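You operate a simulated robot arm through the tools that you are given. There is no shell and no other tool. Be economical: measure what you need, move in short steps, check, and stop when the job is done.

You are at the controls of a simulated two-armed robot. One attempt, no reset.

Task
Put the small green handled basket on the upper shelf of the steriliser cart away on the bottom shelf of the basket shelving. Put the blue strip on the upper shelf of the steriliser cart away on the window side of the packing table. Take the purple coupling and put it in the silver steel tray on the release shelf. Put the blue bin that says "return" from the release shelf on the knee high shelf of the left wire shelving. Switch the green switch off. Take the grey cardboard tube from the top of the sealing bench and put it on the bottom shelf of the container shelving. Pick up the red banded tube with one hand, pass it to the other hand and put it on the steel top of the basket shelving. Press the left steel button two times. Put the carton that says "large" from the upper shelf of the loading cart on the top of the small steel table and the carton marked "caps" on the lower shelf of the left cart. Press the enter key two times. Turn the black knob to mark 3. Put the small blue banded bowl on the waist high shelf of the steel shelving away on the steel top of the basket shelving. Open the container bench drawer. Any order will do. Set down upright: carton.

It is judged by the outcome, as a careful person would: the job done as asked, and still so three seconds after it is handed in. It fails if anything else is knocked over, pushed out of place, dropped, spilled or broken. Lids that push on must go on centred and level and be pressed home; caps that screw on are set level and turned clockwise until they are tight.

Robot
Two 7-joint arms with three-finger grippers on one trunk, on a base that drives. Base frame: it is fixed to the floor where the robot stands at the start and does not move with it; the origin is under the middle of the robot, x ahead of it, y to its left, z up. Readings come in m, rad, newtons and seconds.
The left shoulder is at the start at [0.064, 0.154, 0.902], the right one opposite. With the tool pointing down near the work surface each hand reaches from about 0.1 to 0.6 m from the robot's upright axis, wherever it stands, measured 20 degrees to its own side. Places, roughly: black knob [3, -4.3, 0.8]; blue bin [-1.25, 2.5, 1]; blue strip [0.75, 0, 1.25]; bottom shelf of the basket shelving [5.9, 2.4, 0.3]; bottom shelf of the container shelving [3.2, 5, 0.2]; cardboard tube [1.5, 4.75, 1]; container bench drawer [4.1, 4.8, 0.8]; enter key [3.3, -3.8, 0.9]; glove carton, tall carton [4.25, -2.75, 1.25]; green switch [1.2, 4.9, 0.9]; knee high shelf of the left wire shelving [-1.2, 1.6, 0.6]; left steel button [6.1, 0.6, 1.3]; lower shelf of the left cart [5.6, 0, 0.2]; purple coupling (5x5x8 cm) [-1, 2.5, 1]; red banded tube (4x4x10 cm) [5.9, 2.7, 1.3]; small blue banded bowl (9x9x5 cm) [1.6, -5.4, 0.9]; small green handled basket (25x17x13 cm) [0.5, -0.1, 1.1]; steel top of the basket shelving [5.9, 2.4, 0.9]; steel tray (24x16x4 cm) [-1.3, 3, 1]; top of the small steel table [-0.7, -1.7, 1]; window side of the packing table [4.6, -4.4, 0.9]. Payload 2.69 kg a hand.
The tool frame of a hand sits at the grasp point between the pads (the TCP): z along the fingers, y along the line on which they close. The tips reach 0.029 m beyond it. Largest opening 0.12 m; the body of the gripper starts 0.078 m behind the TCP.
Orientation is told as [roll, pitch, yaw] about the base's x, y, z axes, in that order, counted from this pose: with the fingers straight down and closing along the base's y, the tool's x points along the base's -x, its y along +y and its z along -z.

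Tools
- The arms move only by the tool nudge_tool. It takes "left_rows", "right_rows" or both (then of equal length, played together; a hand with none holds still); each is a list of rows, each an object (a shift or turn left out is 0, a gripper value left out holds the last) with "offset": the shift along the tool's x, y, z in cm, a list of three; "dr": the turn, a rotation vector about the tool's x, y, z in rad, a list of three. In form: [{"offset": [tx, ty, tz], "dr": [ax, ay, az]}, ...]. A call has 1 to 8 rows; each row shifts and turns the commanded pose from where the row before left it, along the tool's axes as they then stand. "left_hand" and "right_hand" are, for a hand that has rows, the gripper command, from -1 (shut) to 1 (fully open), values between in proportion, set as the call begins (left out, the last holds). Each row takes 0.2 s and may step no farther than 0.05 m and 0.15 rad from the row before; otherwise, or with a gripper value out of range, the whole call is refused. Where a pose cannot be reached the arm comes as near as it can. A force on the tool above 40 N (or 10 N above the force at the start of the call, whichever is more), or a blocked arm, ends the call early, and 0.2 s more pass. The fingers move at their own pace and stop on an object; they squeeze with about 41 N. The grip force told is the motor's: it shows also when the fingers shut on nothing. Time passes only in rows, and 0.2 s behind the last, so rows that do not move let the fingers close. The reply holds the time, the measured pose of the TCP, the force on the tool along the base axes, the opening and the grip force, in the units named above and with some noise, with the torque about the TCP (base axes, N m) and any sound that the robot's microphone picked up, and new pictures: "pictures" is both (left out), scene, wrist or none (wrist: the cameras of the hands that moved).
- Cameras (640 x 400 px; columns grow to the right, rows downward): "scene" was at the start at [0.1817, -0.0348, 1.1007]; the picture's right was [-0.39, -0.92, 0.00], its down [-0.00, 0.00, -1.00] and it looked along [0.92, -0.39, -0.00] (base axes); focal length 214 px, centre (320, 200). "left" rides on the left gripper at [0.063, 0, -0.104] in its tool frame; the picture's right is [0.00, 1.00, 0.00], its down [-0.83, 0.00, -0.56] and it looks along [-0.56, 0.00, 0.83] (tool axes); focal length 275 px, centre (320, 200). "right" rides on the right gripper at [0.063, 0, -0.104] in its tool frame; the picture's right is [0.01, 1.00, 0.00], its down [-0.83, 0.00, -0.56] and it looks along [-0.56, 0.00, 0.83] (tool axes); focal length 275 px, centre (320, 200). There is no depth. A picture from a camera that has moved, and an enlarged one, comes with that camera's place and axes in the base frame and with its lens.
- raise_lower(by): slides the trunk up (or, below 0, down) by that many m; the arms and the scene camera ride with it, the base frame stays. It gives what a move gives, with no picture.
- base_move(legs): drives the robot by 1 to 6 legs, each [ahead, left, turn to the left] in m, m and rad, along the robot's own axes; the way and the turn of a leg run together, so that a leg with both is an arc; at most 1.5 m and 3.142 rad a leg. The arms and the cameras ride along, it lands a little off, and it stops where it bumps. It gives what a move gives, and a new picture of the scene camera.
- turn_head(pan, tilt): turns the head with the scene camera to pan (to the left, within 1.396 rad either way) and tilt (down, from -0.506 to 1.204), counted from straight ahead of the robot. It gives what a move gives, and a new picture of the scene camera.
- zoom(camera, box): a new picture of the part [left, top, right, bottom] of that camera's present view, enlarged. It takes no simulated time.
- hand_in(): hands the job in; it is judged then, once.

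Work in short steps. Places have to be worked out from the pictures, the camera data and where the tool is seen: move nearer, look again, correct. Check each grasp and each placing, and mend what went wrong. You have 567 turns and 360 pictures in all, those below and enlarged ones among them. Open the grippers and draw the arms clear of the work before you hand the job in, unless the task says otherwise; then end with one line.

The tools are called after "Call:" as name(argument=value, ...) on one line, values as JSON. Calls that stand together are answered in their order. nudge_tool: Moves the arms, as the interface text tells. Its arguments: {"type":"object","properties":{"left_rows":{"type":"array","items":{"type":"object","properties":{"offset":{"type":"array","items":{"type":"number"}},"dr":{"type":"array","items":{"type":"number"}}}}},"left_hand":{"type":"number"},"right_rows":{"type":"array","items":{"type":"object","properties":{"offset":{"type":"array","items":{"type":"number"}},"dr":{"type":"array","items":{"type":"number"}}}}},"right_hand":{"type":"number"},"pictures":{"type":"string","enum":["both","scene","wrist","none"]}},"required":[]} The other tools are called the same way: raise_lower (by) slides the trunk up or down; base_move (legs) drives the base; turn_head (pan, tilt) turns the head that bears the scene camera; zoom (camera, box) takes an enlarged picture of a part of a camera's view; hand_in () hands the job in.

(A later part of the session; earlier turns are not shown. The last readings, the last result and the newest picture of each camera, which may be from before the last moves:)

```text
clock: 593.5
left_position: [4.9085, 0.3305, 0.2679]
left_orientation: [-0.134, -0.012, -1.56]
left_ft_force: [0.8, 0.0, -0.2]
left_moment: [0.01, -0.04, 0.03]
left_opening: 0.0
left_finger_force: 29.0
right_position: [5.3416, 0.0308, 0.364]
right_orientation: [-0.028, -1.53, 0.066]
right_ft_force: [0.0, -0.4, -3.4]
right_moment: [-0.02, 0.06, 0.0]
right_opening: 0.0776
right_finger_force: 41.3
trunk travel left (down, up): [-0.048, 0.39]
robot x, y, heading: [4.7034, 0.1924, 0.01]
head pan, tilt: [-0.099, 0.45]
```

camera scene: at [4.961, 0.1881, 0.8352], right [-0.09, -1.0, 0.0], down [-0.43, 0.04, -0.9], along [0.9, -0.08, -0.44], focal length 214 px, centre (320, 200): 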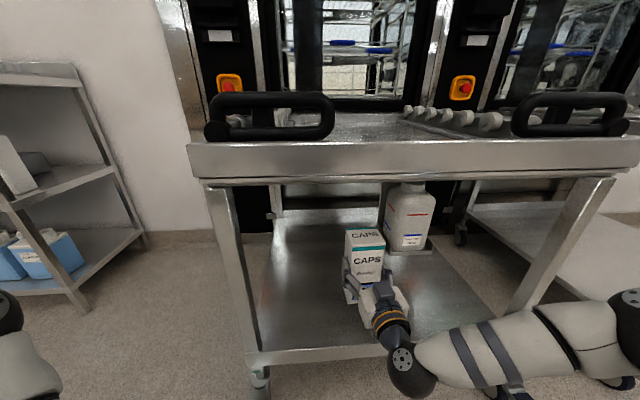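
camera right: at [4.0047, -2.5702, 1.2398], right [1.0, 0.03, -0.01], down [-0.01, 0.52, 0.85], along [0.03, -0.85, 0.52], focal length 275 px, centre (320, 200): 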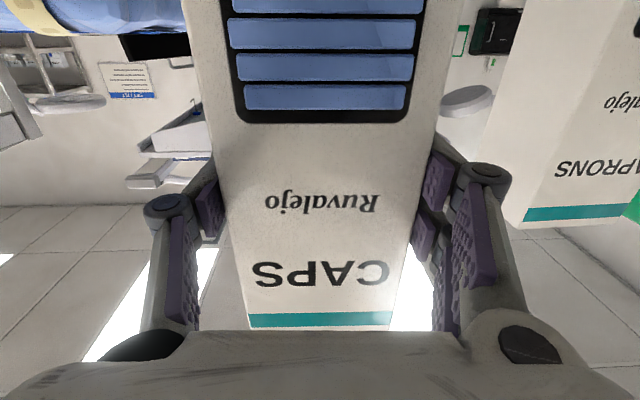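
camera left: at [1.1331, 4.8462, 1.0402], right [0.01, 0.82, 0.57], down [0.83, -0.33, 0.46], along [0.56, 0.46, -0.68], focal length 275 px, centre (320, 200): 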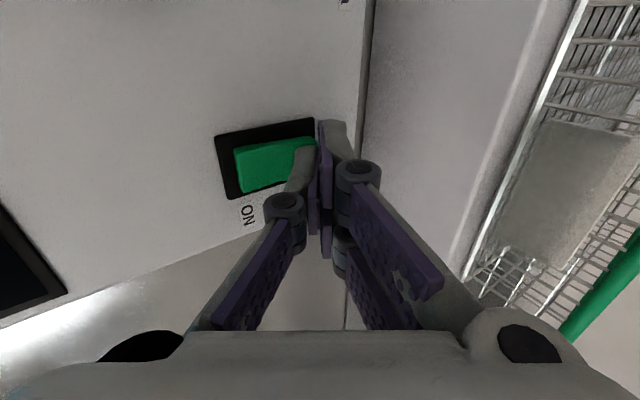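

Call:
raise_lower(by=-0.015)

Call:
raise_lower(by=-0.012)

```text
clock: 594.1
left_position: [4.9108, 0.3316, 0.253]
left_orientation: [-0.129, -0.007, -1.557]
left_ft_force: [1.2, 0.5, -0.8]
left_moment: [-0.09, 0.07, -0.01]
left_opening: 0.0002
left_finger_force: 28.7
right_position: [5.3414, 0.0305, 0.3481]
right_orientation: [-0.035, -1.529, 0.072]
right_ft_force: [-0.4, 0.6, -2.6]
right_moment: [0.0, 0.06, 0.0]
right_opening: 0.0776
right_finger_force: 41.1
trunk travel left (down, up): [-0.033, 0.405]
robot x, y, heading: [4.7028, 0.1952, 0.005]
head pan, tilt: [-0.099, 0.45]
stopped: the force on the tool passed its limit at 45 N (the readings are from after the stop); the commanded pose is now the measured one
```

```text
clock: 594.4
left_position: [4.9124, 0.333, 0.2515]
left_orientation: [-0.129, -0.006, -1.559]
left_ft_force: [3.9, 3.8, 7.1]
left_moment: [-0.62, 0.6, -0.03]
left_opening: 0.0001
left_finger_force: 28.9
right_position: [5.3416, 0.0303, 0.3441]
right_orientation: [-0.031, -1.529, 0.068]
right_ft_force: [0.5, 0.0, -2.8]
right_moment: [0.01, 0.08, 0.0]
right_opening: 0.0776
right_finger_force: 41.0
trunk travel left (down, up): [-0.029, 0.408]
robot x, y, heading: [4.7047, 0.1987, 0.007]
head pan, tilt: [-0.099, 0.45]
stopped: the force on the tool passed its limit at 82 N (the readings are from after the stop); the commanded pose is now the measured one
```

The left hand touches the robot's own base; raise it 12 cm, then continue.

Call:
nudge_tool(left_rows=[{"offset": [0, 0, -4]}, {"offset": [0, 0, -4]}, {"offset": [0, 0, -4]}], pictures="none")

Call:
raise_lower(by=-0.015)

Call:
raise_lower(by=-0.012)

```text
clock: 595.2
left_position: [4.9721, 0.3058, 0.3326]
left_orientation: [-0.127, -0.007, -1.56]
left_ft_force: [-0.1, 0.4, -0.3]
left_moment: [-0.03, -0.03, -0.03]
left_opening: 0.0
left_finger_force: 28.5
left hand out of reach, approached as far as the arm can: row 1, 2, 3
right_position: [5.3422, 0.0304, 0.3441]
right_orientation: [-0.037, -1.53, 0.077]
right_ft_force: [-0.9, 0.6, -2.7]
right_moment: [-0.02, 0.05, -0.02]
right_opening: 0.0776
right_finger_force: 41.1
trunk travel left (down, up): [-0.029, 0.408]
robot x, y, heading: [4.7041, 0.1955, 0.009]
head pan, tilt: [-0.099, 0.45]
```

```text
clock: 595.8
left_position: [4.9716, 0.3041, 0.3165]
left_orientation: [-0.127, -0.007, -1.559]
left_ft_force: [-0.5, 0.5, -1.4]
left_moment: [0.02, -0.02, 0.0]
left_opening: 0.0
left_finger_force: 28.7
right_position: [5.3448, 0.0302, 0.3394]
right_orientation: [0.05, -1.553, -0.019]
right_ft_force: [1.6, 0.5, 8.2]
right_moment: [-0.34, -0.18, -0.02]
right_opening: 0.0779
right_finger_force: 40.9
trunk travel left (down, up): [-0.014, 0.424]
robot x, y, heading: [4.703, 0.1955, 0.008]
head pan, tilt: [-0.099, 0.45]
stopped: the force on the tool passed its limit at 42 N (the readings are from after the stop); the commanded pose is now the measured one
```

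```text
clock: 596.3
left_position: [4.9717, 0.3056, 0.3065]
left_orientation: [-0.128, -0.007, -1.561]
left_ft_force: [0.2, 0.0, -0.3]
left_moment: [-0.02, 0.01, 0.02]
left_opening: 0.0001
left_finger_force: 28.5
right_position: [5.3484, 0.0307, 0.3375]
right_orientation: [2.519, -1.567, -2.485]
right_ft_force: [2.6, 0.9, 8.2]
right_moment: [-0.31, -0.26, 0.07]
right_opening: 0.0774
right_finger_force: 41.0
trunk travel left (down, up): [-0.003, 0.435]
robot x, y, heading: [4.7026, 0.197, 0.007]
head pan, tilt: [-0.099, 0.45]
stopped: the force on the tool passed its limit at 45 N (the readings are from after the stop); the commanded pose is now the measured one
```

Carton bottom is on the shelf (z≈0.236). Relieve a touch and open.

Call:
raise_lower(by=0.008)

Call:
nudge_tool(right_rows=[{}, {}, {}], right_hand=0.8, pictures="wrist")

```text
clock: 596.9
left_position: [4.9721, 0.3028, 0.3161]
left_orientation: [-0.13, -0.006, -1.561]
left_ft_force: [-0.6, -0.8, 0.0]
left_moment: [0.0, -0.03, 0.0]
left_opening: 0.0
left_finger_force: 28.4
right_position: [5.3477, 0.0308, 0.3402]
right_orientation: [0.469, -1.565, -0.435]
right_ft_force: [0.2, 0.3, -2.3]
right_moment: [-0.02, 0.06, -0.01]
right_opening: 0.0778
right_finger_force: 41.0
trunk travel left (down, up): [-0.011, 0.427]
robot x, y, heading: [4.7038, 0.1948, 0.001]
head pan, tilt: [-0.099, 0.45]
```

```text
clock: 597.7
left_position: [4.9726, 0.3035, 0.314]
left_orientation: [-0.126, -0.006, -1.56]
left_ft_force: [0.2, -0.2, 0.0]
left_moment: [-0.01, -0.03, 0.04]
left_opening: 0.0001
left_finger_force: 28.7
right_position: [5.347, 0.0288, 0.3428]
right_orientation: [0.827, -1.568, -0.794]
right_ft_force: [0.3, 0.3, -0.7]
right_moment: [0.02, 0.02, -0.01]
right_opening: 0.1082
right_finger_force: 0.0
trunk travel left (down, up): [-0.011, 0.427]
robot x, y, heading: [4.7026, 0.1961, 0.007]
head pan, tilt: [-0.099, 0.45]
camera right: at [5.2425, 0.028, 0.2793], right [-0.03, 1.0, 0.0], down [-0.55, -0.02, 0.83], along [0.83, 0.03, 0.55], focal length 275 px, centre (320, 200)
```

right: 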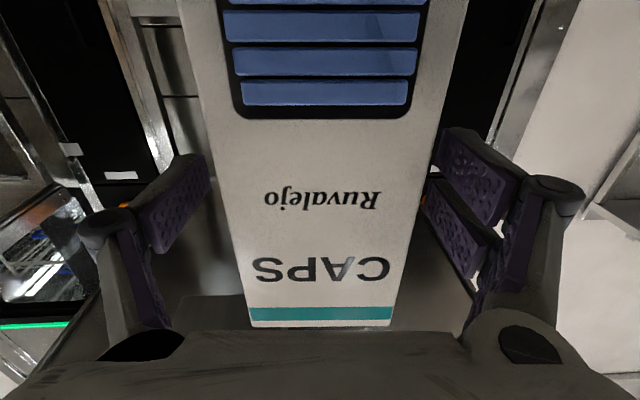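

Released and upright. Back out straight.

Call:
base_move(legs=[[-0.45, 0, 0]])

Call:
raise_lower(by=0.427)

```text
clock: 600.5
left_position: [4.5184, 0.3007, 0.3141]
left_orientation: [-0.127, -0.007, -1.56]
left_ft_force: [0.0, -0.3, -1.0]
left_moment: [0.02, 0.0, 0.01]
left_opening: 0.0
left_finger_force: 28.6
right_position: [4.8928, 0.027, 0.3423]
right_orientation: [0.821, -1.567, -0.789]
right_ft_force: [0.0, 0.2, -0.8]
right_moment: [-0.03, -0.01, 0.0]
right_opening: 0.1081
right_finger_force: 0.1
trunk travel left (down, up): [-0.011, 0.427]
robot x, y, heading: [4.2461, 0.1937, 0.006]
head pan, tilt: [-0.099, 0.45]
camera scene: at [4.5219, 0.1848, 0.7838], right [-0.09, -1.0, 0.0], down [-0.43, 0.04, -0.9], along [0.9, -0.08, -0.44], focal length 214 px, centre (320, 200)
```

scene: 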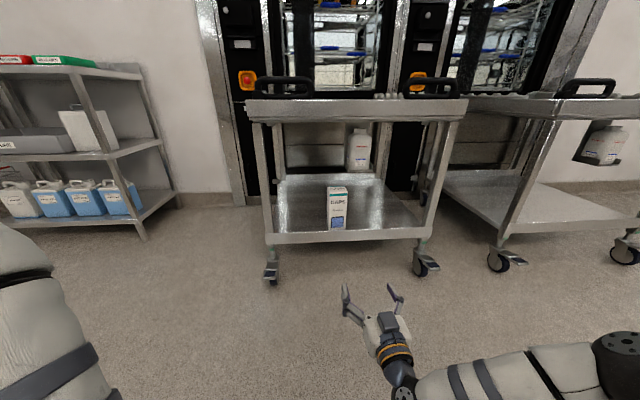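

```text
refused: 0.427 is not a number from -0.4 to 0.4
```

CAPS is done. Raise the trunk and reorient the left hand (yaw back, then pitch forward) for a two-handed hold of the LARGE carton.

Call:
raise_lower(by=0.4)

Call:
raise_lower(by=0.027)

Call:
nudge_tool(left_rows=[{"dr": [0, 0, -0.15], "offset": [0, 2, -4]}, {"dr": [0, 0, -0.15], "offset": [0, 0, -4]}, {"dr": [0, 0, -0.15], "offset": [0, 0, -4]}, {"dr": [0, 0, -0.15], "offset": [0, 0, -4]}, {"dr": [0, 0, -0.15]}, {"dr": [0, 0, -0.15]}, {"dr": [0, 0, -0.15]}, {"dr": [0, 0, -0.15]}], pictures="none")

Call:
nudge_tool(left_rows=[{"dr": [0, 0, -0.15]}, {"dr": [0, 0, -0.15]}, {"dr": [0, -0.15, -0.06]}, {"dr": [0, -0.15, 0]}, {"dr": [0, -0.15, 0]}, {"dr": [0, -0.15, 0]}, {"dr": [0, -0.15, 0]}, {"dr": [0, -0.15, 0]}], pictures="none")

```text
clock: 604.3
left_position: [4.5194, 0.3011, 0.7141]
left_orientation: [-0.128, -0.006, -1.56]
left_ft_force: [0.3, -0.6, 0.1]
left_moment: [0.0, -0.01, 0.02]
left_opening: 0.0
left_finger_force: 28.8
right_position: [4.8751, 0.0268, 1.073]
right_orientation: [-3.12, -1.033, -3.13]
right_ft_force: [-0.4, 0.1, 0.5]
right_moment: [-0.01, 0.0, -0.04]
right_opening: 0.1083
right_finger_force: 0.0
trunk travel left (down, up): [-0.411, 0.027]
robot x, y, heading: [4.2466, 0.1882, 0.006]
head pan, tilt: [-0.099, 0.45]
```

```text
clock: 605.0
left_position: [4.5184, 0.3007, 0.7409]
left_orientation: [-0.13, -0.006, -1.56]
left_ft_force: [-0.2, 1.2, -0.3]
left_moment: [0.0, 0.0, -0.02]
left_opening: 0.0001
left_finger_force: 28.7
right_position: [4.8483, 0.0263, 1.1722]
right_orientation: [-3.118, -0.91, -3.13]
right_ft_force: [1.1, 0.2, 0.1]
right_moment: [-0.01, -0.05, -0.02]
right_opening: 0.108
right_finger_force: 0.0
trunk travel left (down, up): [-0.438, 0.0]
robot x, y, heading: [4.2508, 0.1894, 0.003]
head pan, tilt: [-0.099, 0.45]
```

```text
clock: 606.8
left_position: [4.5582, 0.3019, 0.8986]
left_orientation: [-0.054, 0.115, -0.363]
left_ft_force: [-0.1, -0.2, -0.3]
left_moment: [0.01, -0.03, 0.01]
left_opening: 0.0002
left_finger_force: 28.1
right_position: [4.8487, 0.0274, 1.1746]
right_orientation: [-3.118, -0.909, -3.131]
right_ft_force: [0.0, 0.1, -0.3]
right_moment: [-0.02, -0.01, 0.03]
right_opening: 0.1082
right_finger_force: 0.2
trunk travel left (down, up): [-0.438, 0.0]
robot x, y, heading: [4.2504, 0.1909, 0.009]
head pan, tilt: [-0.099, 0.45]
```

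```text
refused: row 3 steps farther than a row can; nothing moved
```

Call:
nudge_tool(left_rows=[{"dr": [0, 0, -0.15]}, {"dr": [0, 0, -0.15]}, {"dr": [0, 0, -0.06]}, {"dr": [0, -0.15, 0]}, {"dr": [0, -0.15, 0]}, {"dr": [0, -0.15, 0]}, {"dr": [0, -0.15, 0]}, {"dr": [0, -0.15, 0]}], right_rows=[{"dr": [0, 0.13, 0]}, {"dr": [0, 0.13, 0]}, {"dr": [0, 0.13, 0]}, {"dr": [0, 0.13, 0]}, {"dr": [0, 0.13, 0]}, {}, {}, {}], pictures="none")

Call:
nudge_tool(left_rows=[{"dr": [0, -0.15, 0]}, {"dr": [0, -0.15, 0]}, {"dr": [0, -0.15, 0]}, {"dr": [0, -0.15, 0]}, {"dr": [0, -0.15, 0]}, {"dr": [0, -0.15, 0]}, {"offset": [-4, 0, 0]}, {"offset": [-4, 0, 0]}], right_rows=[{}, {}, {}, {}, {}, {}, {}, {}], pictures="none")

```text
clock: 608.6
left_position: [4.5626, 0.3223, 0.8949]
left_orientation: [0.102, -0.474, -0.007]
left_ft_force: [0.1, -0.8, 0.1]
left_moment: [0.0, 0.05, 0.04]
left_opening: 0.0
left_finger_force: 28.5
left hand out of reach, approached as far as the arm can: row 7, 8
right_position: [4.8475, 0.0258, 1.1738]
right_orientation: [-2.214, -1.554, 2.244]
right_ft_force: [-0.1, 0.5, 0.2]
right_moment: [-0.01, -0.04, 0.02]
right_opening: 0.1079
right_finger_force: 0.0
trunk travel left (down, up): [-0.438, 0.0]
robot x, y, heading: [4.2455, 0.1913, 0.009]
head pan, tilt: [-0.099, 0.45]
```

```text
clock: 610.4
left_position: [4.6259, 0.2793, 0.9644]
left_orientation: [0.45, -1.358, -0.395]
left_ft_force: [-0.2, -0.6, -0.6]
left_moment: [-0.01, -0.02, 0.0]
left_opening: 0.0001
left_finger_force: 28.4
left hand out of reach, approached as far as the arm can: row 1, 2, 3, 4, 8
right_position: [4.8466, 0.0269, 1.175]
right_orientation: [-2.257, -1.552, 2.284]
right_ft_force: [-0.2, -0.4, -0.4]
right_moment: [-0.01, 0.03, -0.02]
right_opening: 0.1081
right_finger_force: 0.0
trunk travel left (down, up): [-0.438, 0.0]
robot x, y, heading: [4.2476, 0.1882, 0.006]
head pan, tilt: [-0.099, 0.45]
```

Call:
nudge_tool(left_rows=[{"offset": [0, 0, 4]}, {"offset": [0, 0, 4]}, {"offset": [-2, 0, 4], "dr": [0, -0.1, 0]}, {"offset": [-4, 0, 0], "dr": [0, -0.1, 0]}, {"offset": [-4, 0, 0]}, {"offset": [-4, 0, 0]}], pictures="none")

```text
clock: 611.8
left_position: [4.7508, 0.2757, 1.0788]
left_orientation: [1.642, -1.479, -1.602]
left_ft_force: [0.2, 0.1, 0.1]
left_moment: [0.03, 0.01, 0.04]
left_opening: 0.0
left_finger_force: 28.1
right_position: [4.8469, 0.0263, 1.1756]
right_orientation: [-2.263, -1.55, 2.29]
right_ft_force: [0.0, 0.1, -0.2]
right_moment: [0.01, 0.03, -0.01]
right_opening: 0.108
right_finger_force: 0.1
trunk travel left (down, up): [-0.438, 0.0]
robot x, y, heading: [4.2454, 0.1921, 0.016]
head pan, tilt: [-0.099, 0.45]
```

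Now drive to the loading cart: turn to −y and go forward, centred on LARGE (x≈4.40).

Call:
base_move(legs=[[0, 0, -1.571], [1.4, 0.15, 0], [0.55, 0, 0]])

Call:
turn_head(pan=0.0, tilt=0.1)

```text
clock: 625.4
left_position: [4.5152, -2.2652, 1.079]
left_orientation: [1.628, -1.48, 3.135]
left_ft_force: [-1.0, 0.5, -0.3]
left_moment: [-0.02, 0.04, 0.0]
left_opening: 0.0001
left_finger_force: 28.8
right_position: [4.2657, -2.3635, 1.1739]
right_orientation: [-2.21, -1.554, 0.681]
right_ft_force: [-0.2, 0.8, -0.4]
right_moment: [0.03, -0.01, -0.01]
right_opening: 0.1081
right_finger_force: 0.1
trunk travel left (down, up): [-0.438, 0.0]
robot x, y, heading: [4.4271, -1.7652, -1.555]
head pan, tilt: [-0.099, 0.45]
camera scene: at [4.4166, -1.855, 1.2407], right [-1.0, 0.08, 0.0], down [0.04, 0.43, -0.9], along [-0.07, -0.9, -0.44], focal length 214 px, centre (320, 200)
```

scene: 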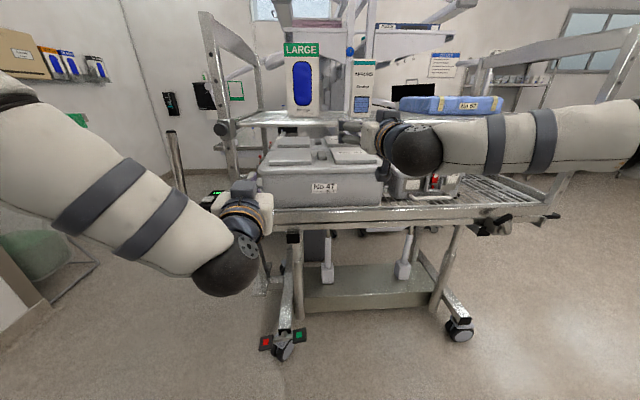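

```text
clock: 626.3
left_position: [4.5156, -2.2646, 1.079]
left_orientation: [1.63, -1.481, 3.133]
left_ft_force: [-0.5, 0.1, 0.0]
left_moment: [0.0, 0.01, -0.01]
left_opening: 0.0
left_finger_force: 28.3
right_position: [4.2652, -2.3622, 1.1737]
right_orientation: [-2.217, -1.553, 0.684]
right_ft_force: [0.0, -0.5, -1.1]
right_moment: [-0.04, -0.02, 0.03]
right_opening: 0.108
right_finger_force: 0.2
trunk travel left (down, up): [-0.438, 0.0]
robot x, y, heading: [4.4281, -1.7604, -1.553]
head pan, tilt: [0.0, 0.099]
camera scene: at [4.4257, -1.8551, 1.2732], right [-1.0, -0.02, 0.0], down [0.0, 0.1, -0.99], along [0.02, -0.99, -0.1], focal length 214 px, centre (320, 200)
```

scene: 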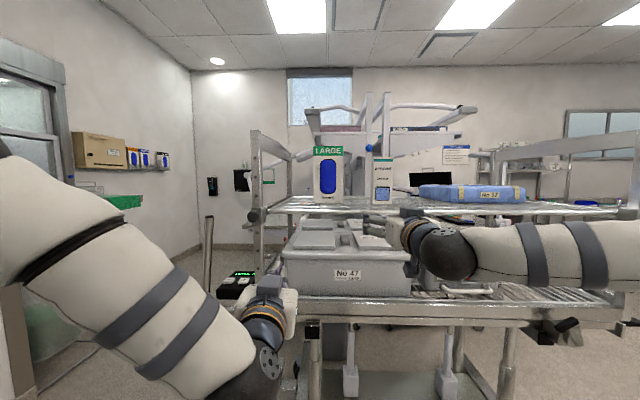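

Call:
zoom(camera="scene", box=[290, 130, 410, 220])

```text
4.44 times, centred on (350, 175) of scene
camera zoom: at [4.4257, -1.8551, 1.2732], right [-1.0, -0.02, 0.0], down [0.0, 0.1, -0.99], along [0.02, -0.99, -0.1], focal length 953 px, centre (187, 311)
```

zoom: 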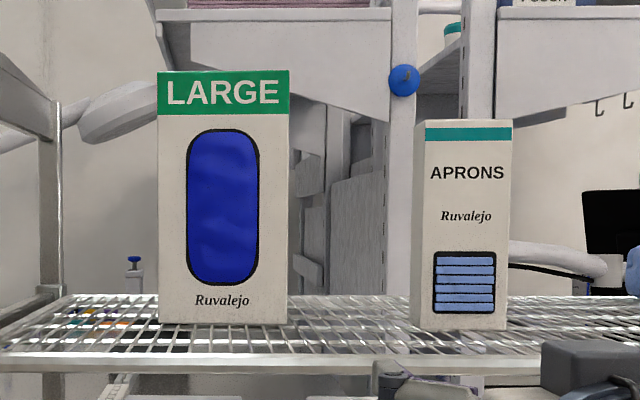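

LARGE is ~13 cm wide, so I use a two-hand squeeze with finger backs. I raise both hands to z≈1.29, set openings 7 cm, and toe them slightly inward.

Call:
nudge_tool(left_rows=[{"offset": [-4.2, 0, 0]}, {"offset": [-4.2, 0, 0]}, {"offset": [-4.2, 1.2, 0]}, {"offset": [-4.2, 1.2, 0]}, {"offset": [-4.2, 1.3, 0]}, {"dr": [0.1, 0, 0]}], right_rows=[{"offset": [-3.9, 0, 0]}, {"offset": [-3.9, 0, 0]}, {"offset": [-3.8, 0, 0]}, {}, {}, {"dr": [-0.14, 0, 0]}], left_hand=0.17, right_hand=0.17, pictures="wrist")

```text
clock: 627.7
left_position: [4.5323, -2.2635, 1.2903]
left_orientation: [1.518, -1.482, -3.141]
left_ft_force: [-0.4, 0.5, 1.1]
left_moment: [0.0, 0.0, 0.01]
left_opening: 0.0702
left_finger_force: 0.0
right_position: [4.2663, -2.3621, 1.2885]
right_orientation: [-2.021, -1.552, 0.63]
right_ft_force: [0.6, -0.2, -0.3]
right_moment: [0.0, 0.0, 0.03]
right_opening: 0.0701
right_finger_force: 0.1
trunk travel left (down, up): [-0.438, 0.0]
robot x, y, heading: [4.4258, -1.7635, -1.555]
head pan, tilt: [0.0, 0.099]
camera right: at [4.247, -2.259, 1.2251], right [0.98, 0.18, -0.02], down [-0.08, 0.56, 0.83], along [0.16, -0.81, 0.56], focal length 275 px, centre (320, 200)
camera left: at [4.543, -2.1594, 1.228], right [0.99, -0.05, 0.1], down [-0.05, 0.56, 0.83], along [-0.09, -0.83, 0.55], focal length 275 px, centre (320, 200)
```

right: 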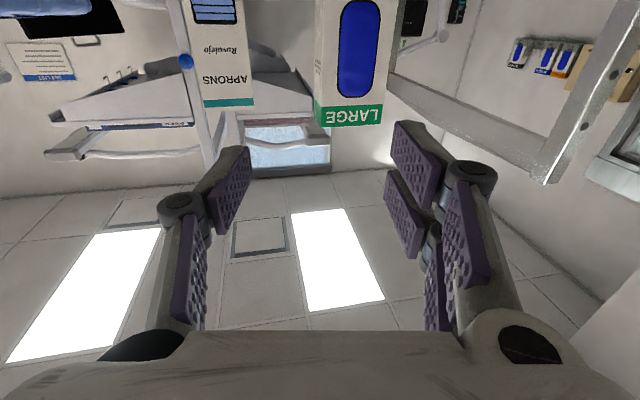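
left: 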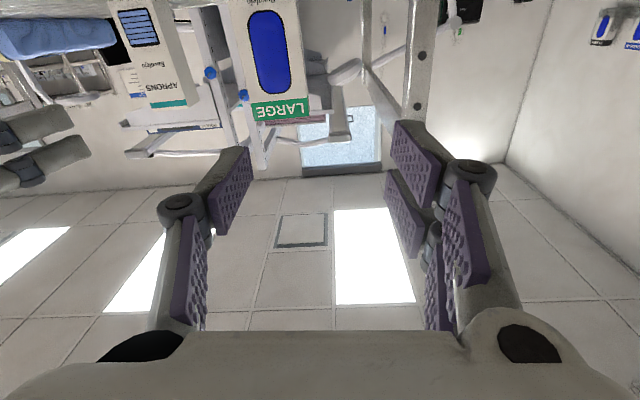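

Triangulated: LARGE x 4.337–4.475, near face y≈−2.784, top 1.41; APRONS' east side ≈4.223. I straighten the hands, set openings 6 cm, x left 4.535 / right 4.282, and drive forward 0.36 m.

Call:
nudge_tool(left_rows=[{"dr": [-0.047, 0, 0]}, {"offset": [0, 0.2, 2]}, {"offset": [0, 0, 2]}, {"offset": [0, 0, 2]}], right_rows=[{"dr": [0.14, 0, 0]}, {"dr": [0.03, 0, 0]}, {"offset": [0, 1.5, 0]}, {}], left_hand=0.0, right_hand=0.0, pictures="none")

Call:
base_move(legs=[[0.36, 0, -0.015]])

```text
clock: 628.7
left_position: [4.5344, -2.3233, 1.2907]
left_orientation: [1.574, -1.479, 3.131]
left_ft_force: [0.1, 0.5, -1.1]
left_moment: [0.0, 0.01, 0.03]
left_opening: 0.0601
left_finger_force: 0.1
right_position: [4.2826, -2.3616, 1.2886]
right_orientation: [-2.265, -1.554, 0.702]
right_ft_force: [-0.5, -0.8, 1.1]
right_moment: [-0.02, -0.02, 0.0]
right_opening: 0.0599
right_finger_force: 0.0
trunk travel left (down, up): [-0.438, 0.0]
robot x, y, heading: [4.424, -1.7622, -1.555]
head pan, tilt: [0.0, 0.099]
```

```text
clock: 631.0
left_position: [4.5273, -2.6823, 1.2911]
left_orientation: [1.577, -1.481, 3.117]
left_ft_force: [-0.8, -0.8, 0.2]
left_moment: [-0.02, 0.03, -0.03]
left_opening: 0.0598
left_finger_force: 0.1
right_position: [4.2776, -2.7158, 1.2894]
right_orientation: [-2.266, -1.555, 0.689]
right_ft_force: [-0.4, -0.1, 0.0]
right_moment: [-0.02, -0.04, -0.01]
right_opening: 0.0599
right_finger_force: 0.1
trunk travel left (down, up): [-0.438, 0.0]
robot x, y, heading: [4.4266, -2.118, -1.568]
head pan, tilt: [0.0, 0.099]
camera scene: at [4.4275, -2.2131, 1.2733], right [-1.0, 0.0, 0.0], down [0.0, 0.1, -0.99], along [0.0, -0.99, -0.1], focal length 214 px, centre (320, 200)
```

scene: 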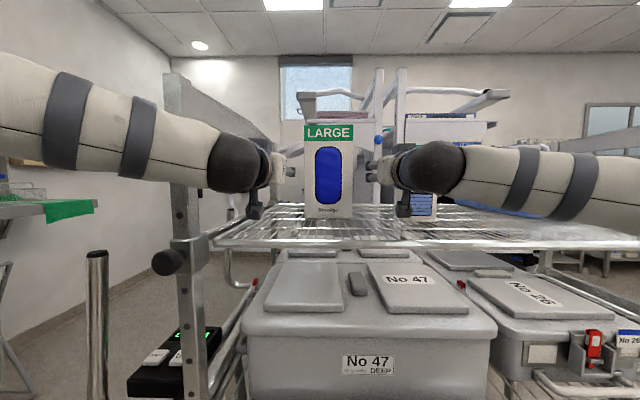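

Both hands flank the carton with margin. Advance to y≈−2.80.

Call:
nudge_tool(left_rows=[{"offset": [0, 0, 4]}, {"offset": [0, 0, 4]}, {"offset": [0, 0, 4]}], right_rows=[{"offset": [0, 0, 3]}, {"offset": [0, 0, 3]}, {"offset": [0, 0, 2.8]}], pictures="wrist")

```text
clock: 631.8
left_position: [4.5258, -2.805, 1.2902]
left_orientation: [1.564, -1.481, 3.129]
left_ft_force: [0.3, -0.8, 0.0]
left_moment: [-0.03, -0.01, 0.01]
left_opening: 0.06
left_finger_force: 0.0
right_position: [4.2558, -2.752, 1.27]
right_orientation: [-2.225, -1.554, 0.645]
right_ft_force: [0.1, 0.2, -0.6]
right_moment: [-0.04, 0.02, -0.01]
right_opening: 0.0596
right_finger_force: 0.1
right hand out of reach, approached as far as the arm can: row 1, 2, 3
trunk travel left (down, up): [-0.438, 0.0]
robot x, y, heading: [4.4288, -2.1178, -1.567]
head pan, tilt: [0.0, 0.099]
camera right: at [4.2544, -2.6477, 1.2054], right [1.0, -0.01, -0.02], down [0.02, 0.56, 0.83], along [0.0, -0.83, 0.56], focal length 275 px, centre (320, 200)
camera left: at [4.5344, -2.7003, 1.2266], right [1.0, -0.02, 0.1], down [-0.07, 0.56, 0.83], along [-0.07, -0.83, 0.55], focal length 275 px, centre (320, 200)
```

right: 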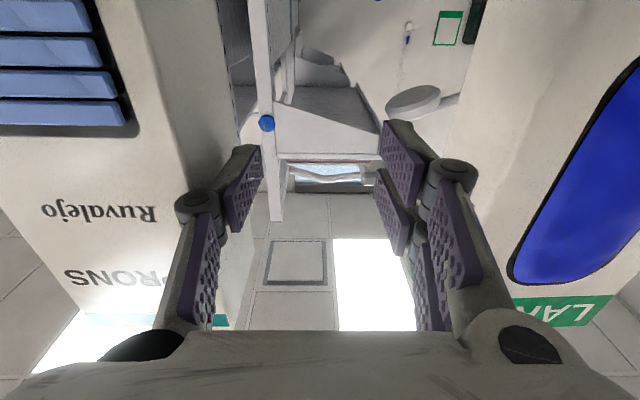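
left: 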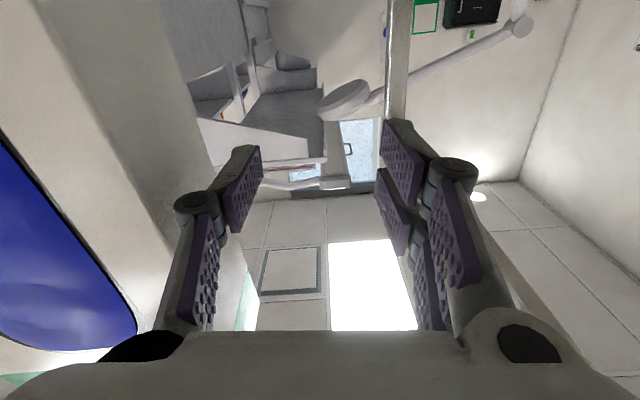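

Right arm is at its limit and drifted toward APRONS; I recentre it (+2 cm), retract the left 4.5 cm, and bring the base 5 cm closer.

Call:
nudge_tool(left_rows=[{"offset": [0, 0, -4.5]}, {}], right_rows=[{"offset": [0, 1.0, -0.5]}, {"offset": [0, 1.1, 0]}], pictures="none")

Call:
base_move(legs=[[0.05, 0, 0]])

```text
clock: 632.4
left_position: [4.5274, -2.7588, 1.289]
left_orientation: [1.558, -1.479, 3.137]
left_ft_force: [-0.1, 0.4, -0.1]
left_moment: [0.01, -0.02, 0.02]
left_opening: 0.06
left_finger_force: 0.1
right_position: [4.2647, -2.7459, 1.2682]
right_orientation: [-2.241, -1.554, 0.663]
right_ft_force: [-0.3, -0.5, -0.2]
right_moment: [-0.02, 0.0, 0.03]
right_opening: 0.0599
right_finger_force: 0.1
right hand out of reach, approached as far as the arm can: row 2
trunk travel left (down, up): [-0.438, 0.0]
robot x, y, heading: [4.4242, -2.1219, -1.569]
head pan, tilt: [0.0, 0.099]
```

```text
clock: 633.3
left_position: [4.5286, -2.8086, 1.2908]
left_orientation: [1.579, -1.481, 3.116]
left_ft_force: [1.1, 0.2, 0.1]
left_moment: [-0.02, 0.02, 0.03]
left_opening: 0.06
left_finger_force: 0.1
right_position: [4.2659, -2.7959, 1.2706]
right_orientation: [-2.312, -1.554, 0.738]
right_ft_force: [0.0, 0.0, -0.2]
right_moment: [-0.03, 0.04, 0.01]
right_opening: 0.0599
right_finger_force: 0.0
trunk travel left (down, up): [-0.438, 0.0]
robot x, y, heading: [4.4297, -2.1688, -1.569]
head pan, tilt: [0.0, 0.099]
camera scene: at [4.4275, -2.263, 1.2733], right [-1.0, 0.0, 0.0], down [0.0, 0.1, -0.99], along [0.0, -0.99, -0.1], focal length 214 px, centre (320, 200)
```

scene: 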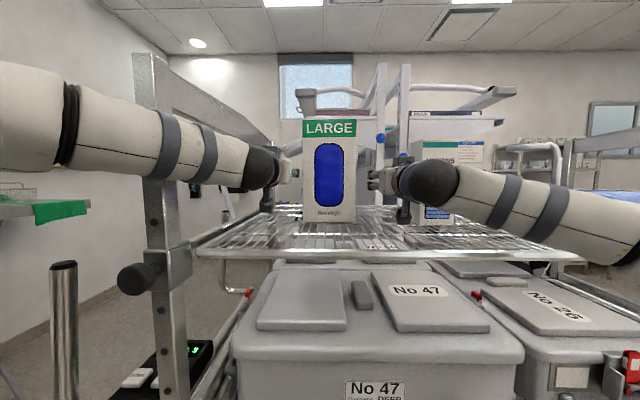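

I lower both hands 2.5–3 cm for more reach and move the right one inward to the carton.

Call:
nudge_tool(left_rows=[{"offset": [2.5, 0, 0]}, {"offset": [1.5, 0, 0]}, {}, {}], right_rows=[{"offset": [2, 0, 0]}, {"offset": [0, 1.2, 0]}, {"offset": [0, 1.0, 0]}, {"offset": [0, 0.5, 0]}], pictures="none")

```text
clock: 634.0
left_position: [4.5305, -2.8052, 1.2602]
left_orientation: [1.717, -1.481, 2.982]
left_ft_force: [-3.6, -1.5, 12.7]
left_moment: [1.47, 0.32, 0.38]
left_opening: 0.0597
left_finger_force: 0.0
right_position: [4.2654, -2.7934, 1.2594]
right_orientation: [-2.825, -1.538, 1.244]
right_ft_force: [-1.7, -2.3, 14.0]
right_moment: [1.34, -0.07, 0.13]
right_opening: 0.06
right_finger_force: 0.0
right hand out of reach, approached as far as the arm can: row 2, 3
trunk travel left (down, up): [-0.438, 0.0]
robot x, y, heading: [4.4283, -2.1698, -1.573]
head pan, tilt: [0.0, 0.099]
stopped in row 3 (right hand): the force on the tool passed its limit at 41 N (the readings are from after the stop); the commanded pose is now the measured one
```

The cameras touched the upper shelf, so keep z≈1.275. I raise both, and shift the base left 2.5 cm to bring the right hand nearer.

Call:
nudge_tool(left_rows=[{"offset": [-1.6, 0, 0]}, {}], right_rows=[{"offset": [-1.6, 0, 0]}, {}], pictures="none")

Call:
base_move(legs=[[0, 0.026, 0]])

```text
clock: 634.6
left_position: [4.5293, -2.8072, 1.2696]
left_orientation: [1.609, -1.481, 3.085]
left_ft_force: [0.0, 0.0, 0.2]
left_moment: [0.02, 0.0, -0.01]
left_opening: 0.0602
left_finger_force: 0.1
right_position: [4.2627, -2.7947, 1.2702]
right_orientation: [-2.642, -1.545, 1.059]
right_ft_force: [0.2, 0.0, 0.6]
right_moment: [0.01, -0.02, -0.02]
right_opening: 0.0602
right_finger_force: 0.1
trunk travel left (down, up): [-0.438, 0.0]
robot x, y, heading: [4.4287, -2.1712, -1.57]
head pan, tilt: [0.0, 0.099]
```

```text
clock: 635.6
left_position: [4.5419, -2.8044, 1.2686]
left_orientation: [1.597, -1.473, 3.084]
left_ft_force: [0.1, 0.1, -1.3]
left_moment: [0.0, 0.0, 0.01]
left_opening: 0.06
left_finger_force: 0.0
right_position: [4.2849, -2.7935, 1.2707]
right_orientation: [-2.758, -1.543, 1.174]
right_ft_force: [0.3, 0.3, 0.1]
right_moment: [-0.03, 0.05, 0.0]
right_opening: 0.0598
right_finger_force: 0.0
trunk travel left (down, up): [-0.438, 0.0]
robot x, y, heading: [4.4547, -2.169, -1.57]
head pan, tilt: [0.0, 0.099]
stopped in leg 1: the robot was blocked; the commanded pose is now the measured one
camera scene: at [4.4497, -2.2616, 1.2734], right [-1.0, 0.0, 0.0], down [0.0, 0.1, -1.0], along [0.0, -1.0, -0.1], focal length 214 px, centre (320, 200)
```

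scene: 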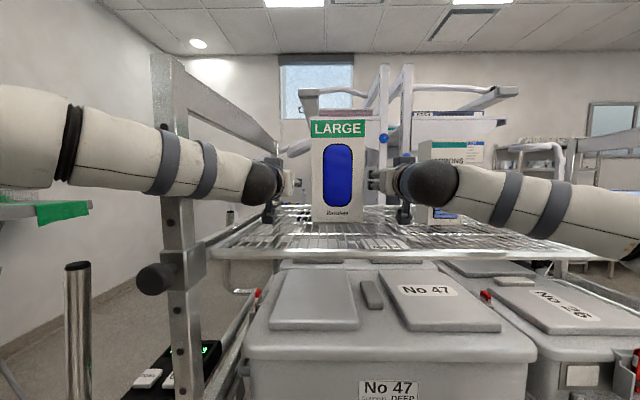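

The left forearm touched the cart's post; I now move the left hand inward, away from it, toward the carton, and the right a little.

Call:
nudge_tool(left_rows=[{"offset": [0, -1.0, 0]}, {"offset": [0, -1.0, 0]}, {"offset": [0, -0.4, 0]}], right_rows=[{"offset": [0, 0.4, 0]}, {"offset": [0, 0.4, 0]}, {"offset": [0, 0.2, 0]}], pictures="wrist")

```text
clock: 636.4
left_position: [4.5222, -2.8059, 1.2658]
left_orientation: [1.581, -1.476, 3.102]
left_ft_force: [-0.3, 0.0, 0.1]
left_moment: [-0.02, 0.0, 0.0]
left_opening: 0.0598
left_finger_force: 0.0
right_position: [4.289, -2.7945, 1.2716]
right_orientation: [-2.659, -1.545, 1.078]
right_ft_force: [1.0, 0.4, -0.1]
right_moment: [-0.02, 0.0, -0.01]
right_opening: 0.0601
right_finger_force: 0.0
right hand out of reach, approached as far as the arm can: row 1, 2
trunk travel left (down, up): [-0.438, 0.0]
robot x, y, heading: [4.4492, -2.1704, -1.571]
head pan, tilt: [0.0, 0.099]
camera right: at [4.2881, -2.6904, 1.2051], right [1.0, -0.01, -0.02], down [0.02, 0.57, 0.82], along [0.0, -0.82, 0.57], focal length 275 px, centre (320, 200)
camera left: at [4.5323, -2.7016, 1.2023], right [0.99, -0.03, 0.1], down [-0.07, 0.56, 0.83], along [-0.08, -0.83, 0.55], focal length 275 px, centre (320, 200)
```

right: 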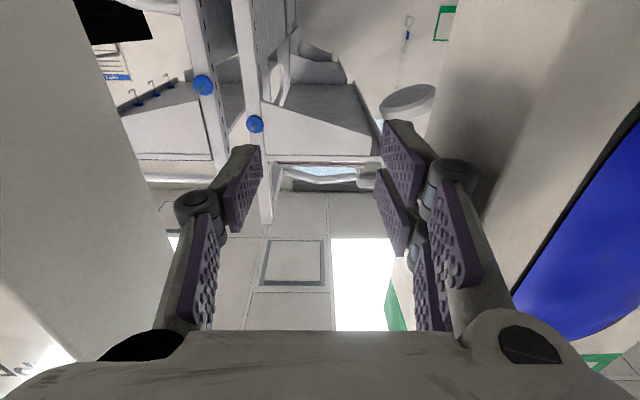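
left: 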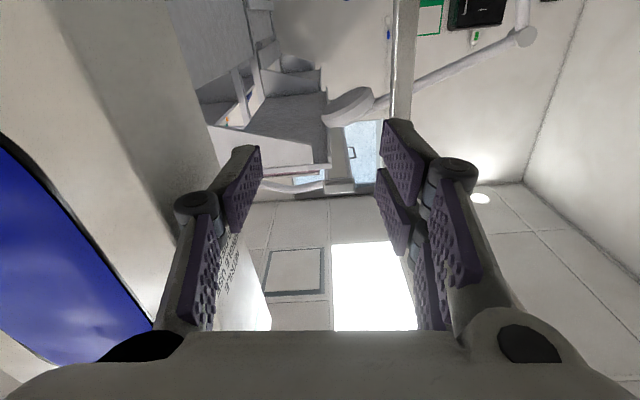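

Now press inward with the left hand in small steps, the right hand holding.

Call:
nudge_tool(left_rows=[{"offset": [0, -0.6, 0]}, {"offset": [0, -0.5, 0]}, {"offset": [0, -0.5, 0]}], right_rows=[{}, {}, {}], pictures="none")

Call:
nudge_tool(left_rows=[{"offset": [0, -0.4, 0]}, {"offset": [0, -0.4, 0]}], right_rows=[{}, {}], pictures="none")

```text
clock: 637.2
left_position: [4.5082, -2.8058, 1.2644]
left_orientation: [1.598, -1.475, 3.084]
left_ft_force: [6.0, -0.1, 2.0]
left_moment: [0.04, 0.09, -0.13]
left_opening: 0.0565
left_finger_force: 0.0
right_position: [4.287, -2.7943, 1.2707]
right_orientation: [-2.675, -1.545, 1.092]
right_ft_force: [-3.4, 0.4, -0.9]
right_moment: [-0.02, -0.03, 0.13]
right_opening: 0.0578
right_finger_force: 0.2
trunk travel left (down, up): [-0.438, 0.0]
robot x, y, heading: [4.4522, -2.171, -1.574]
head pan, tilt: [0.0, 0.099]
```

```text
clock: 637.8
left_position: [4.5009, -2.8045, 1.2636]
left_orientation: [1.603, -1.476, 3.083]
left_ft_force: [15.7, 0.6, 4.0]
left_moment: [0.09, 0.11, -0.37]
left_opening: 0.0495
left_finger_force: 0.1
right_position: [4.2876, -2.7938, 1.2714]
right_orientation: [-2.687, -1.544, 1.102]
right_ft_force: [-13.3, 0.4, -2.1]
right_moment: [-0.05, -0.07, 0.34]
right_opening: 0.0517
right_finger_force: 0.0
trunk travel left (down, up): [-0.438, 0.0]
robot x, y, heading: [4.453, -2.1684, -1.571]
head pan, tilt: [0.0, 0.099]
```

Squeezing at ~15 N, fingers act as springs. Increase to ~25 N and lift slightly.

Call:
nudge_tool(left_rows=[{"offset": [0, -0.4, 0]}, {"offset": [0, -0.4, 0]}, {}], right_rows=[{}, {}, {}], pictures="none")

Call:
nudge_tool(left_rows=[{"offset": [-0.7, 0, 0]}, {"offset": [-0.7, 0, 0]}, {"offset": [-0.6, 0, 0]}], right_rows=[{"offset": [-0.7, 0, 0]}, {"offset": [-0.7, 0, 0]}, {"offset": [-0.6, 0, 0]}], pictures="scene")

```text
clock: 638.6
left_position: [4.493, -2.8046, 1.2631]
left_orientation: [1.608, -1.477, 3.079]
left_ft_force: [27.2, -1.3, 5.8]
left_moment: [0.17, 0.17, -0.61]
left_opening: 0.0421
left_finger_force: 0.1
right_position: [4.2881, -2.7946, 1.2713]
right_orientation: [-2.689, -1.545, 1.104]
right_ft_force: [-24.6, 2.1, -2.0]
right_moment: [-0.08, -0.06, 0.59]
right_opening: 0.0446
right_finger_force: 0.0
trunk travel left (down, up): [-0.438, 0.0]
robot x, y, heading: [4.453, -2.1706, -1.573]
head pan, tilt: [0.0, 0.099]
```

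```text
clock: 639.4
left_position: [4.4899, -2.8054, 1.2817]
left_orientation: [1.576, -1.476, 3.111]
left_ft_force: [26.1, -0.8, -5.0]
left_moment: [-0.04, -0.3, -0.59]
left_opening: 0.0427
left_finger_force: 0.2
right_position: [4.2823, -2.7939, 1.2747]
right_orientation: [-2.644, -1.548, 1.058]
right_ft_force: [-26.3, 1.7, -0.3]
right_moment: [0.07, -0.34, 0.65]
right_opening: 0.0422
right_finger_force: 0.1
right hand out of reach, approached as far as the arm can: row 1, 2, 3
trunk travel left (down, up): [-0.438, 0.0]
robot x, y, heading: [4.453, -2.1677, -1.574]
head pan, tilt: [0.0, 0.099]
camera scene: at [4.4519, -2.2628, 1.2732], right [-1.0, 0.0, 0.0], down [0.0, 0.1, -0.99], along [0.0, -0.99, -0.1], focal length 214 px, centre (320, 200)
```

scene: 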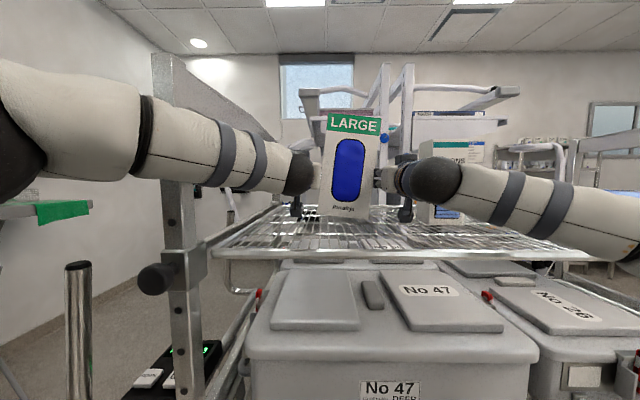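

The right arm can't lift at full reach; I level again, then draw the carton 6 cm toward me before lifting.

Call:
nudge_tool(left_rows=[{"offset": [1.0, 0, 0]}, {"offset": [0.5, 0, -1]}, {"offset": [0, 0, -1.5]}, {"offset": [0, 0, -1.5]}, {"offset": [0, 0, -1.5]}], right_rows=[{"offset": [0, 0, 0]}, {"offset": [0, 0, -1]}, {"offset": [0, 0, -1.5]}, {"offset": [0, 0, -1.5]}, {"offset": [0, 0, -1.5]}], pictures="scene")

```text
clock: 640.6
left_position: [4.4923, -2.7497, 1.2673]
left_orientation: [1.592, -1.477, 3.091]
left_ft_force: [22.4, -1.9, -4.5]
left_moment: [-0.07, -0.28, -0.48]
left_opening: 0.0455
left_finger_force: 0.1
right_position: [4.2851, -2.7379, 1.2741]
right_orientation: [-2.675, -1.543, 1.09]
right_ft_force: [-21.6, 1.4, 0.5]
right_moment: [0.12, -0.14, 0.57]
right_opening: 0.0454
right_finger_force: 0.0
trunk travel left (down, up): [-0.438, 0.0]
robot x, y, heading: [4.4576, -2.1689, -1.571]
head pan, tilt: [0.0, 0.099]
camera scene: at [4.4521, -2.2619, 1.2734], right [-1.0, 0.0, 0.0], down [0.0, 0.1, -1.0], along [0.0, -1.0, -0.1], focal length 214 px, centre (320, 200)
```

scene: 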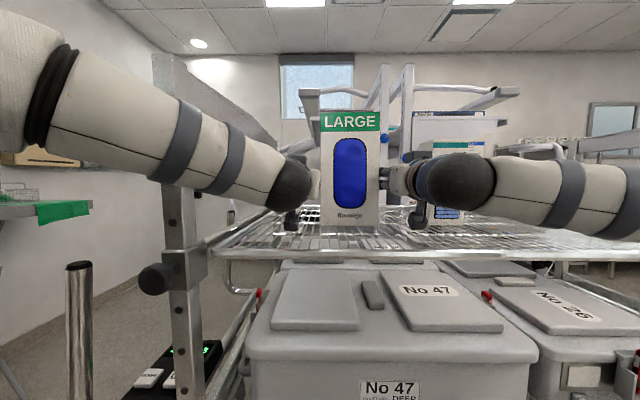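

Level and nearer. Squeeze a bit more and lift 3 cm with both.

Call:
nudge_tool(left_rows=[{"offset": [0, -0.2, 0]}, {"offset": [-0.8, 0, 0]}, {"offset": [-0.8, 0, 0]}, {"offset": [-0.8, 0, 0]}, {"offset": [-0.8, 0, 0]}], right_rows=[{"offset": [0, 0.3, 0]}, {"offset": [-0.8, 0, 0]}, {"offset": [-0.8, 0, 0]}, {"offset": [-0.8, 0, 0]}, {"offset": [-0.8, 0, 0]}], pictures="scene")

```text
clock: 641.8
left_position: [4.4901, -2.7505, 1.2989]
left_orientation: [1.596, -1.474, 3.093]
left_ft_force: [29.8, -2.3, -4.9]
left_moment: [-0.03, -0.28, -0.71]
left_opening: 0.0412
left_finger_force: 0.0
right_position: [4.2869, -2.7392, 1.3063]
right_orientation: [-2.674, -1.545, 1.086]
right_ft_force: [-29.2, 2.2, -1.6]
right_moment: [0.14, 0.17, 0.75]
right_opening: 0.0407
right_finger_force: 0.1
trunk travel left (down, up): [-0.438, 0.0]
robot x, y, heading: [4.454, -2.171, -1.57]
head pan, tilt: [0.0, 0.099]
camera scene: at [4.4521, -2.2625, 1.2733], right [-1.0, 0.0, 0.0], down [0.0, 0.1, -1.0], along [0.0, -0.99, -0.1], focal length 214 px, centre (320, 200)
```

scene: 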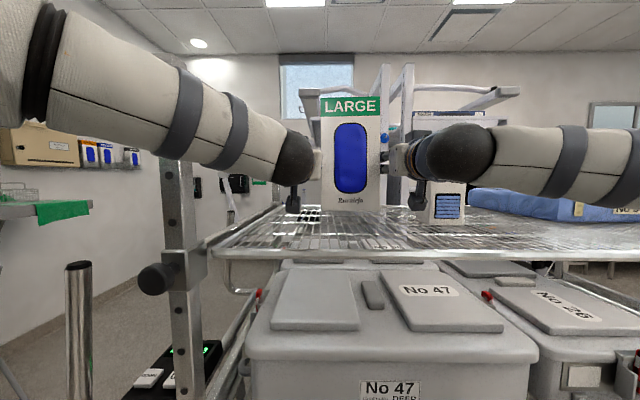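

Lifted level (≈6.5 N, squeeze 30 N). Back out slowly.

Call:
base_move(legs=[[-0.25, 0, 0], [-0.35, 0, 0]])

```text
clock: 645.5
left_position: [4.4898, -2.1469, 1.2987]
left_orientation: [1.587, -1.475, 3.103]
left_ft_force: [30.6, -1.4, -1.5]
left_moment: [0.03, -0.2, -0.71]
left_opening: 0.0406
left_finger_force: 0.1
right_position: [4.2889, -2.1364, 1.3057]
right_orientation: [-2.667, -1.547, 1.082]
right_ft_force: [-29.7, 2.5, -2.7]
right_moment: [0.05, 0.47, 0.77]
right_opening: 0.0403
right_finger_force: 0.1
trunk travel left (down, up): [-0.438, 0.0]
robot x, y, heading: [4.455, -1.5679, -1.567]
head pan, tilt: [0.0, 0.099]
camera scene: at [4.4524, -1.6603, 1.2732], right [-1.0, 0.0, 0.0], down [0.0, 0.1, -0.99], along [0.0, -0.99, -0.1], focal length 214 px, centre (320, 200)
```

scene: 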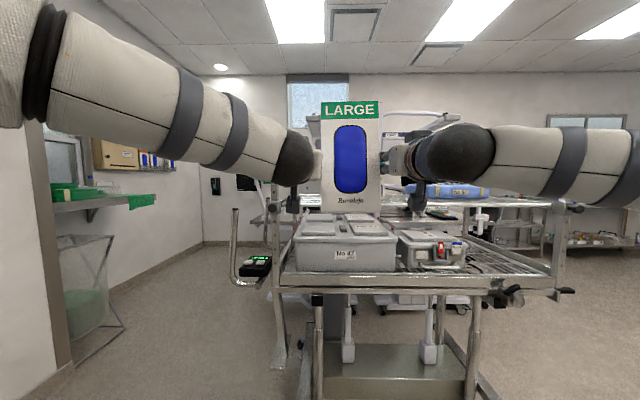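

Stable. I turn right to face −x in two steps and check the grip.

Call:
base_move(legs=[[-0.3, 0, 0], [0, 0, -0.78], [0, 0, -0.79], [1.0, 0, 0]])

```text
clock: 656.5
left_position: [2.8685, -1.3085, 1.2986]
left_orientation: [1.595, -1.477, 1.53]
left_ft_force: [-0.4, -25.5, -1.2]
left_moment: [-0.2, -0.14, -0.58]
left_opening: 0.0431
left_finger_force: 0.0
right_position: [2.8784, -1.1041, 1.3071]
right_orientation: [-2.672, -1.545, -0.486]
right_ft_force: [2.1, 24.4, -3.0]
right_moment: [0.5, 0.05, 0.5]
right_opening: 0.0432
right_finger_force: 0.0
trunk travel left (down, up): [-0.438, 0.0]
robot x, y, heading: [3.4488, -1.2679, -3.135]
head pan, tilt: [0.0, 0.099]
camera scene: at [3.3537, -1.2678, 1.2733], right [0.0, 1.0, 0.0], down [0.1, 0.0, -0.99], along [-0.99, 0.0, -0.1], focal length 214 px, centre (320, 200)
```

scene: 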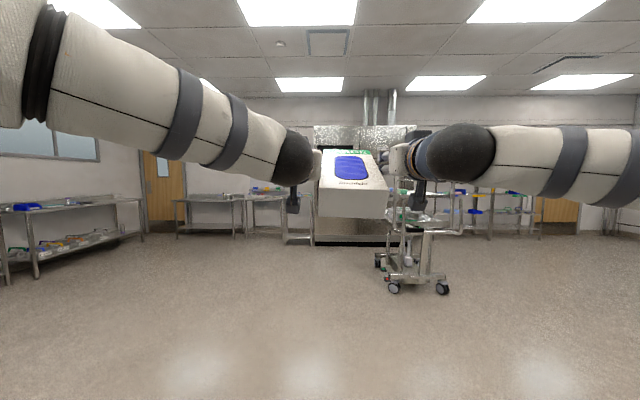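

The carton has tipped forward in the squeeze (I hold it just below its centre). It's still held; I squeeze a little more, then drive on toward the small steel table where I'll right it.

Call:
nudge_tool(left_rows=[{"offset": [0, -0.25, 0]}, {}], right_rows=[{"offset": [0, 0.25, 0]}, {}], pictures="none")

Call:
base_move(legs=[[1.45, 0.18, 0], [1.2, 0.15, 0]])

```text
clock: 657.0
left_position: [2.868, -1.3047, 1.2982]
left_orientation: [1.599, -1.475, 1.525]
left_ft_force: [-1.1, 0.2, 0.4]
left_moment: [-0.01, -0.02, -0.03]
left_opening: 0.06
left_finger_force: 0.1
right_position: [2.8782, -1.1056, 1.3074]
right_orientation: [-2.683, -1.548, -0.475]
right_ft_force: [0.8, -0.2, 0.1]
right_moment: [0.02, 0.0, 0.01]
right_opening: 0.0598
right_finger_force: 0.1
trunk travel left (down, up): [-0.438, 0.0]
robot x, y, heading: [3.4509, -1.2704, -3.136]
head pan, tilt: [0.0, 0.099]
```

```text
clock: 659.6
left_position: [2.598, -1.3384, 1.2956]
left_orientation: [1.558, -1.475, 1.565]
left_ft_force: [-1.1, 0.1, -0.9]
left_moment: [-0.02, 0.05, -0.04]
left_opening: 0.0598
left_finger_force: 0.2
right_position: [2.6088, -1.1389, 1.3051]
right_orientation: [-2.643, -1.549, -0.517]
right_ft_force: [-0.8, -0.5, -0.6]
right_moment: [-0.02, 0.09, -0.03]
right_opening: 0.0603
right_finger_force: 0.0
trunk travel left (down, up): [-0.438, 0.0]
robot x, y, heading: [3.1822, -1.2989, -3.136]
head pan, tilt: [0.0, 0.099]
stopped in leg 1: the robot was blocked; the commanded pose is now the measured one
camera scene: at [3.0839, -1.3018, 1.2727], right [0.0, 1.0, 0.0], down [0.1, 0.0, -0.99], along [-0.99, 0.0, -0.1], focal length 214 px, centre (320, 200)
```

scene: 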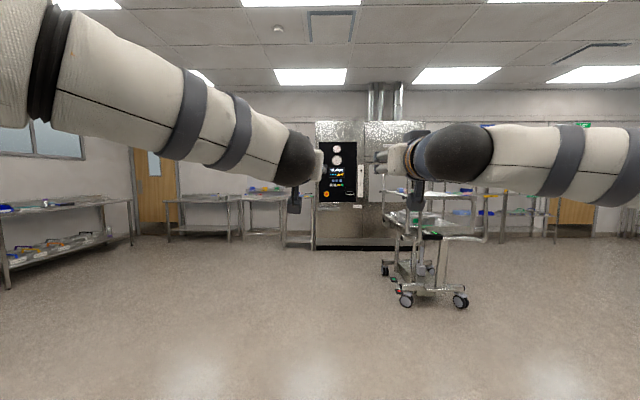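

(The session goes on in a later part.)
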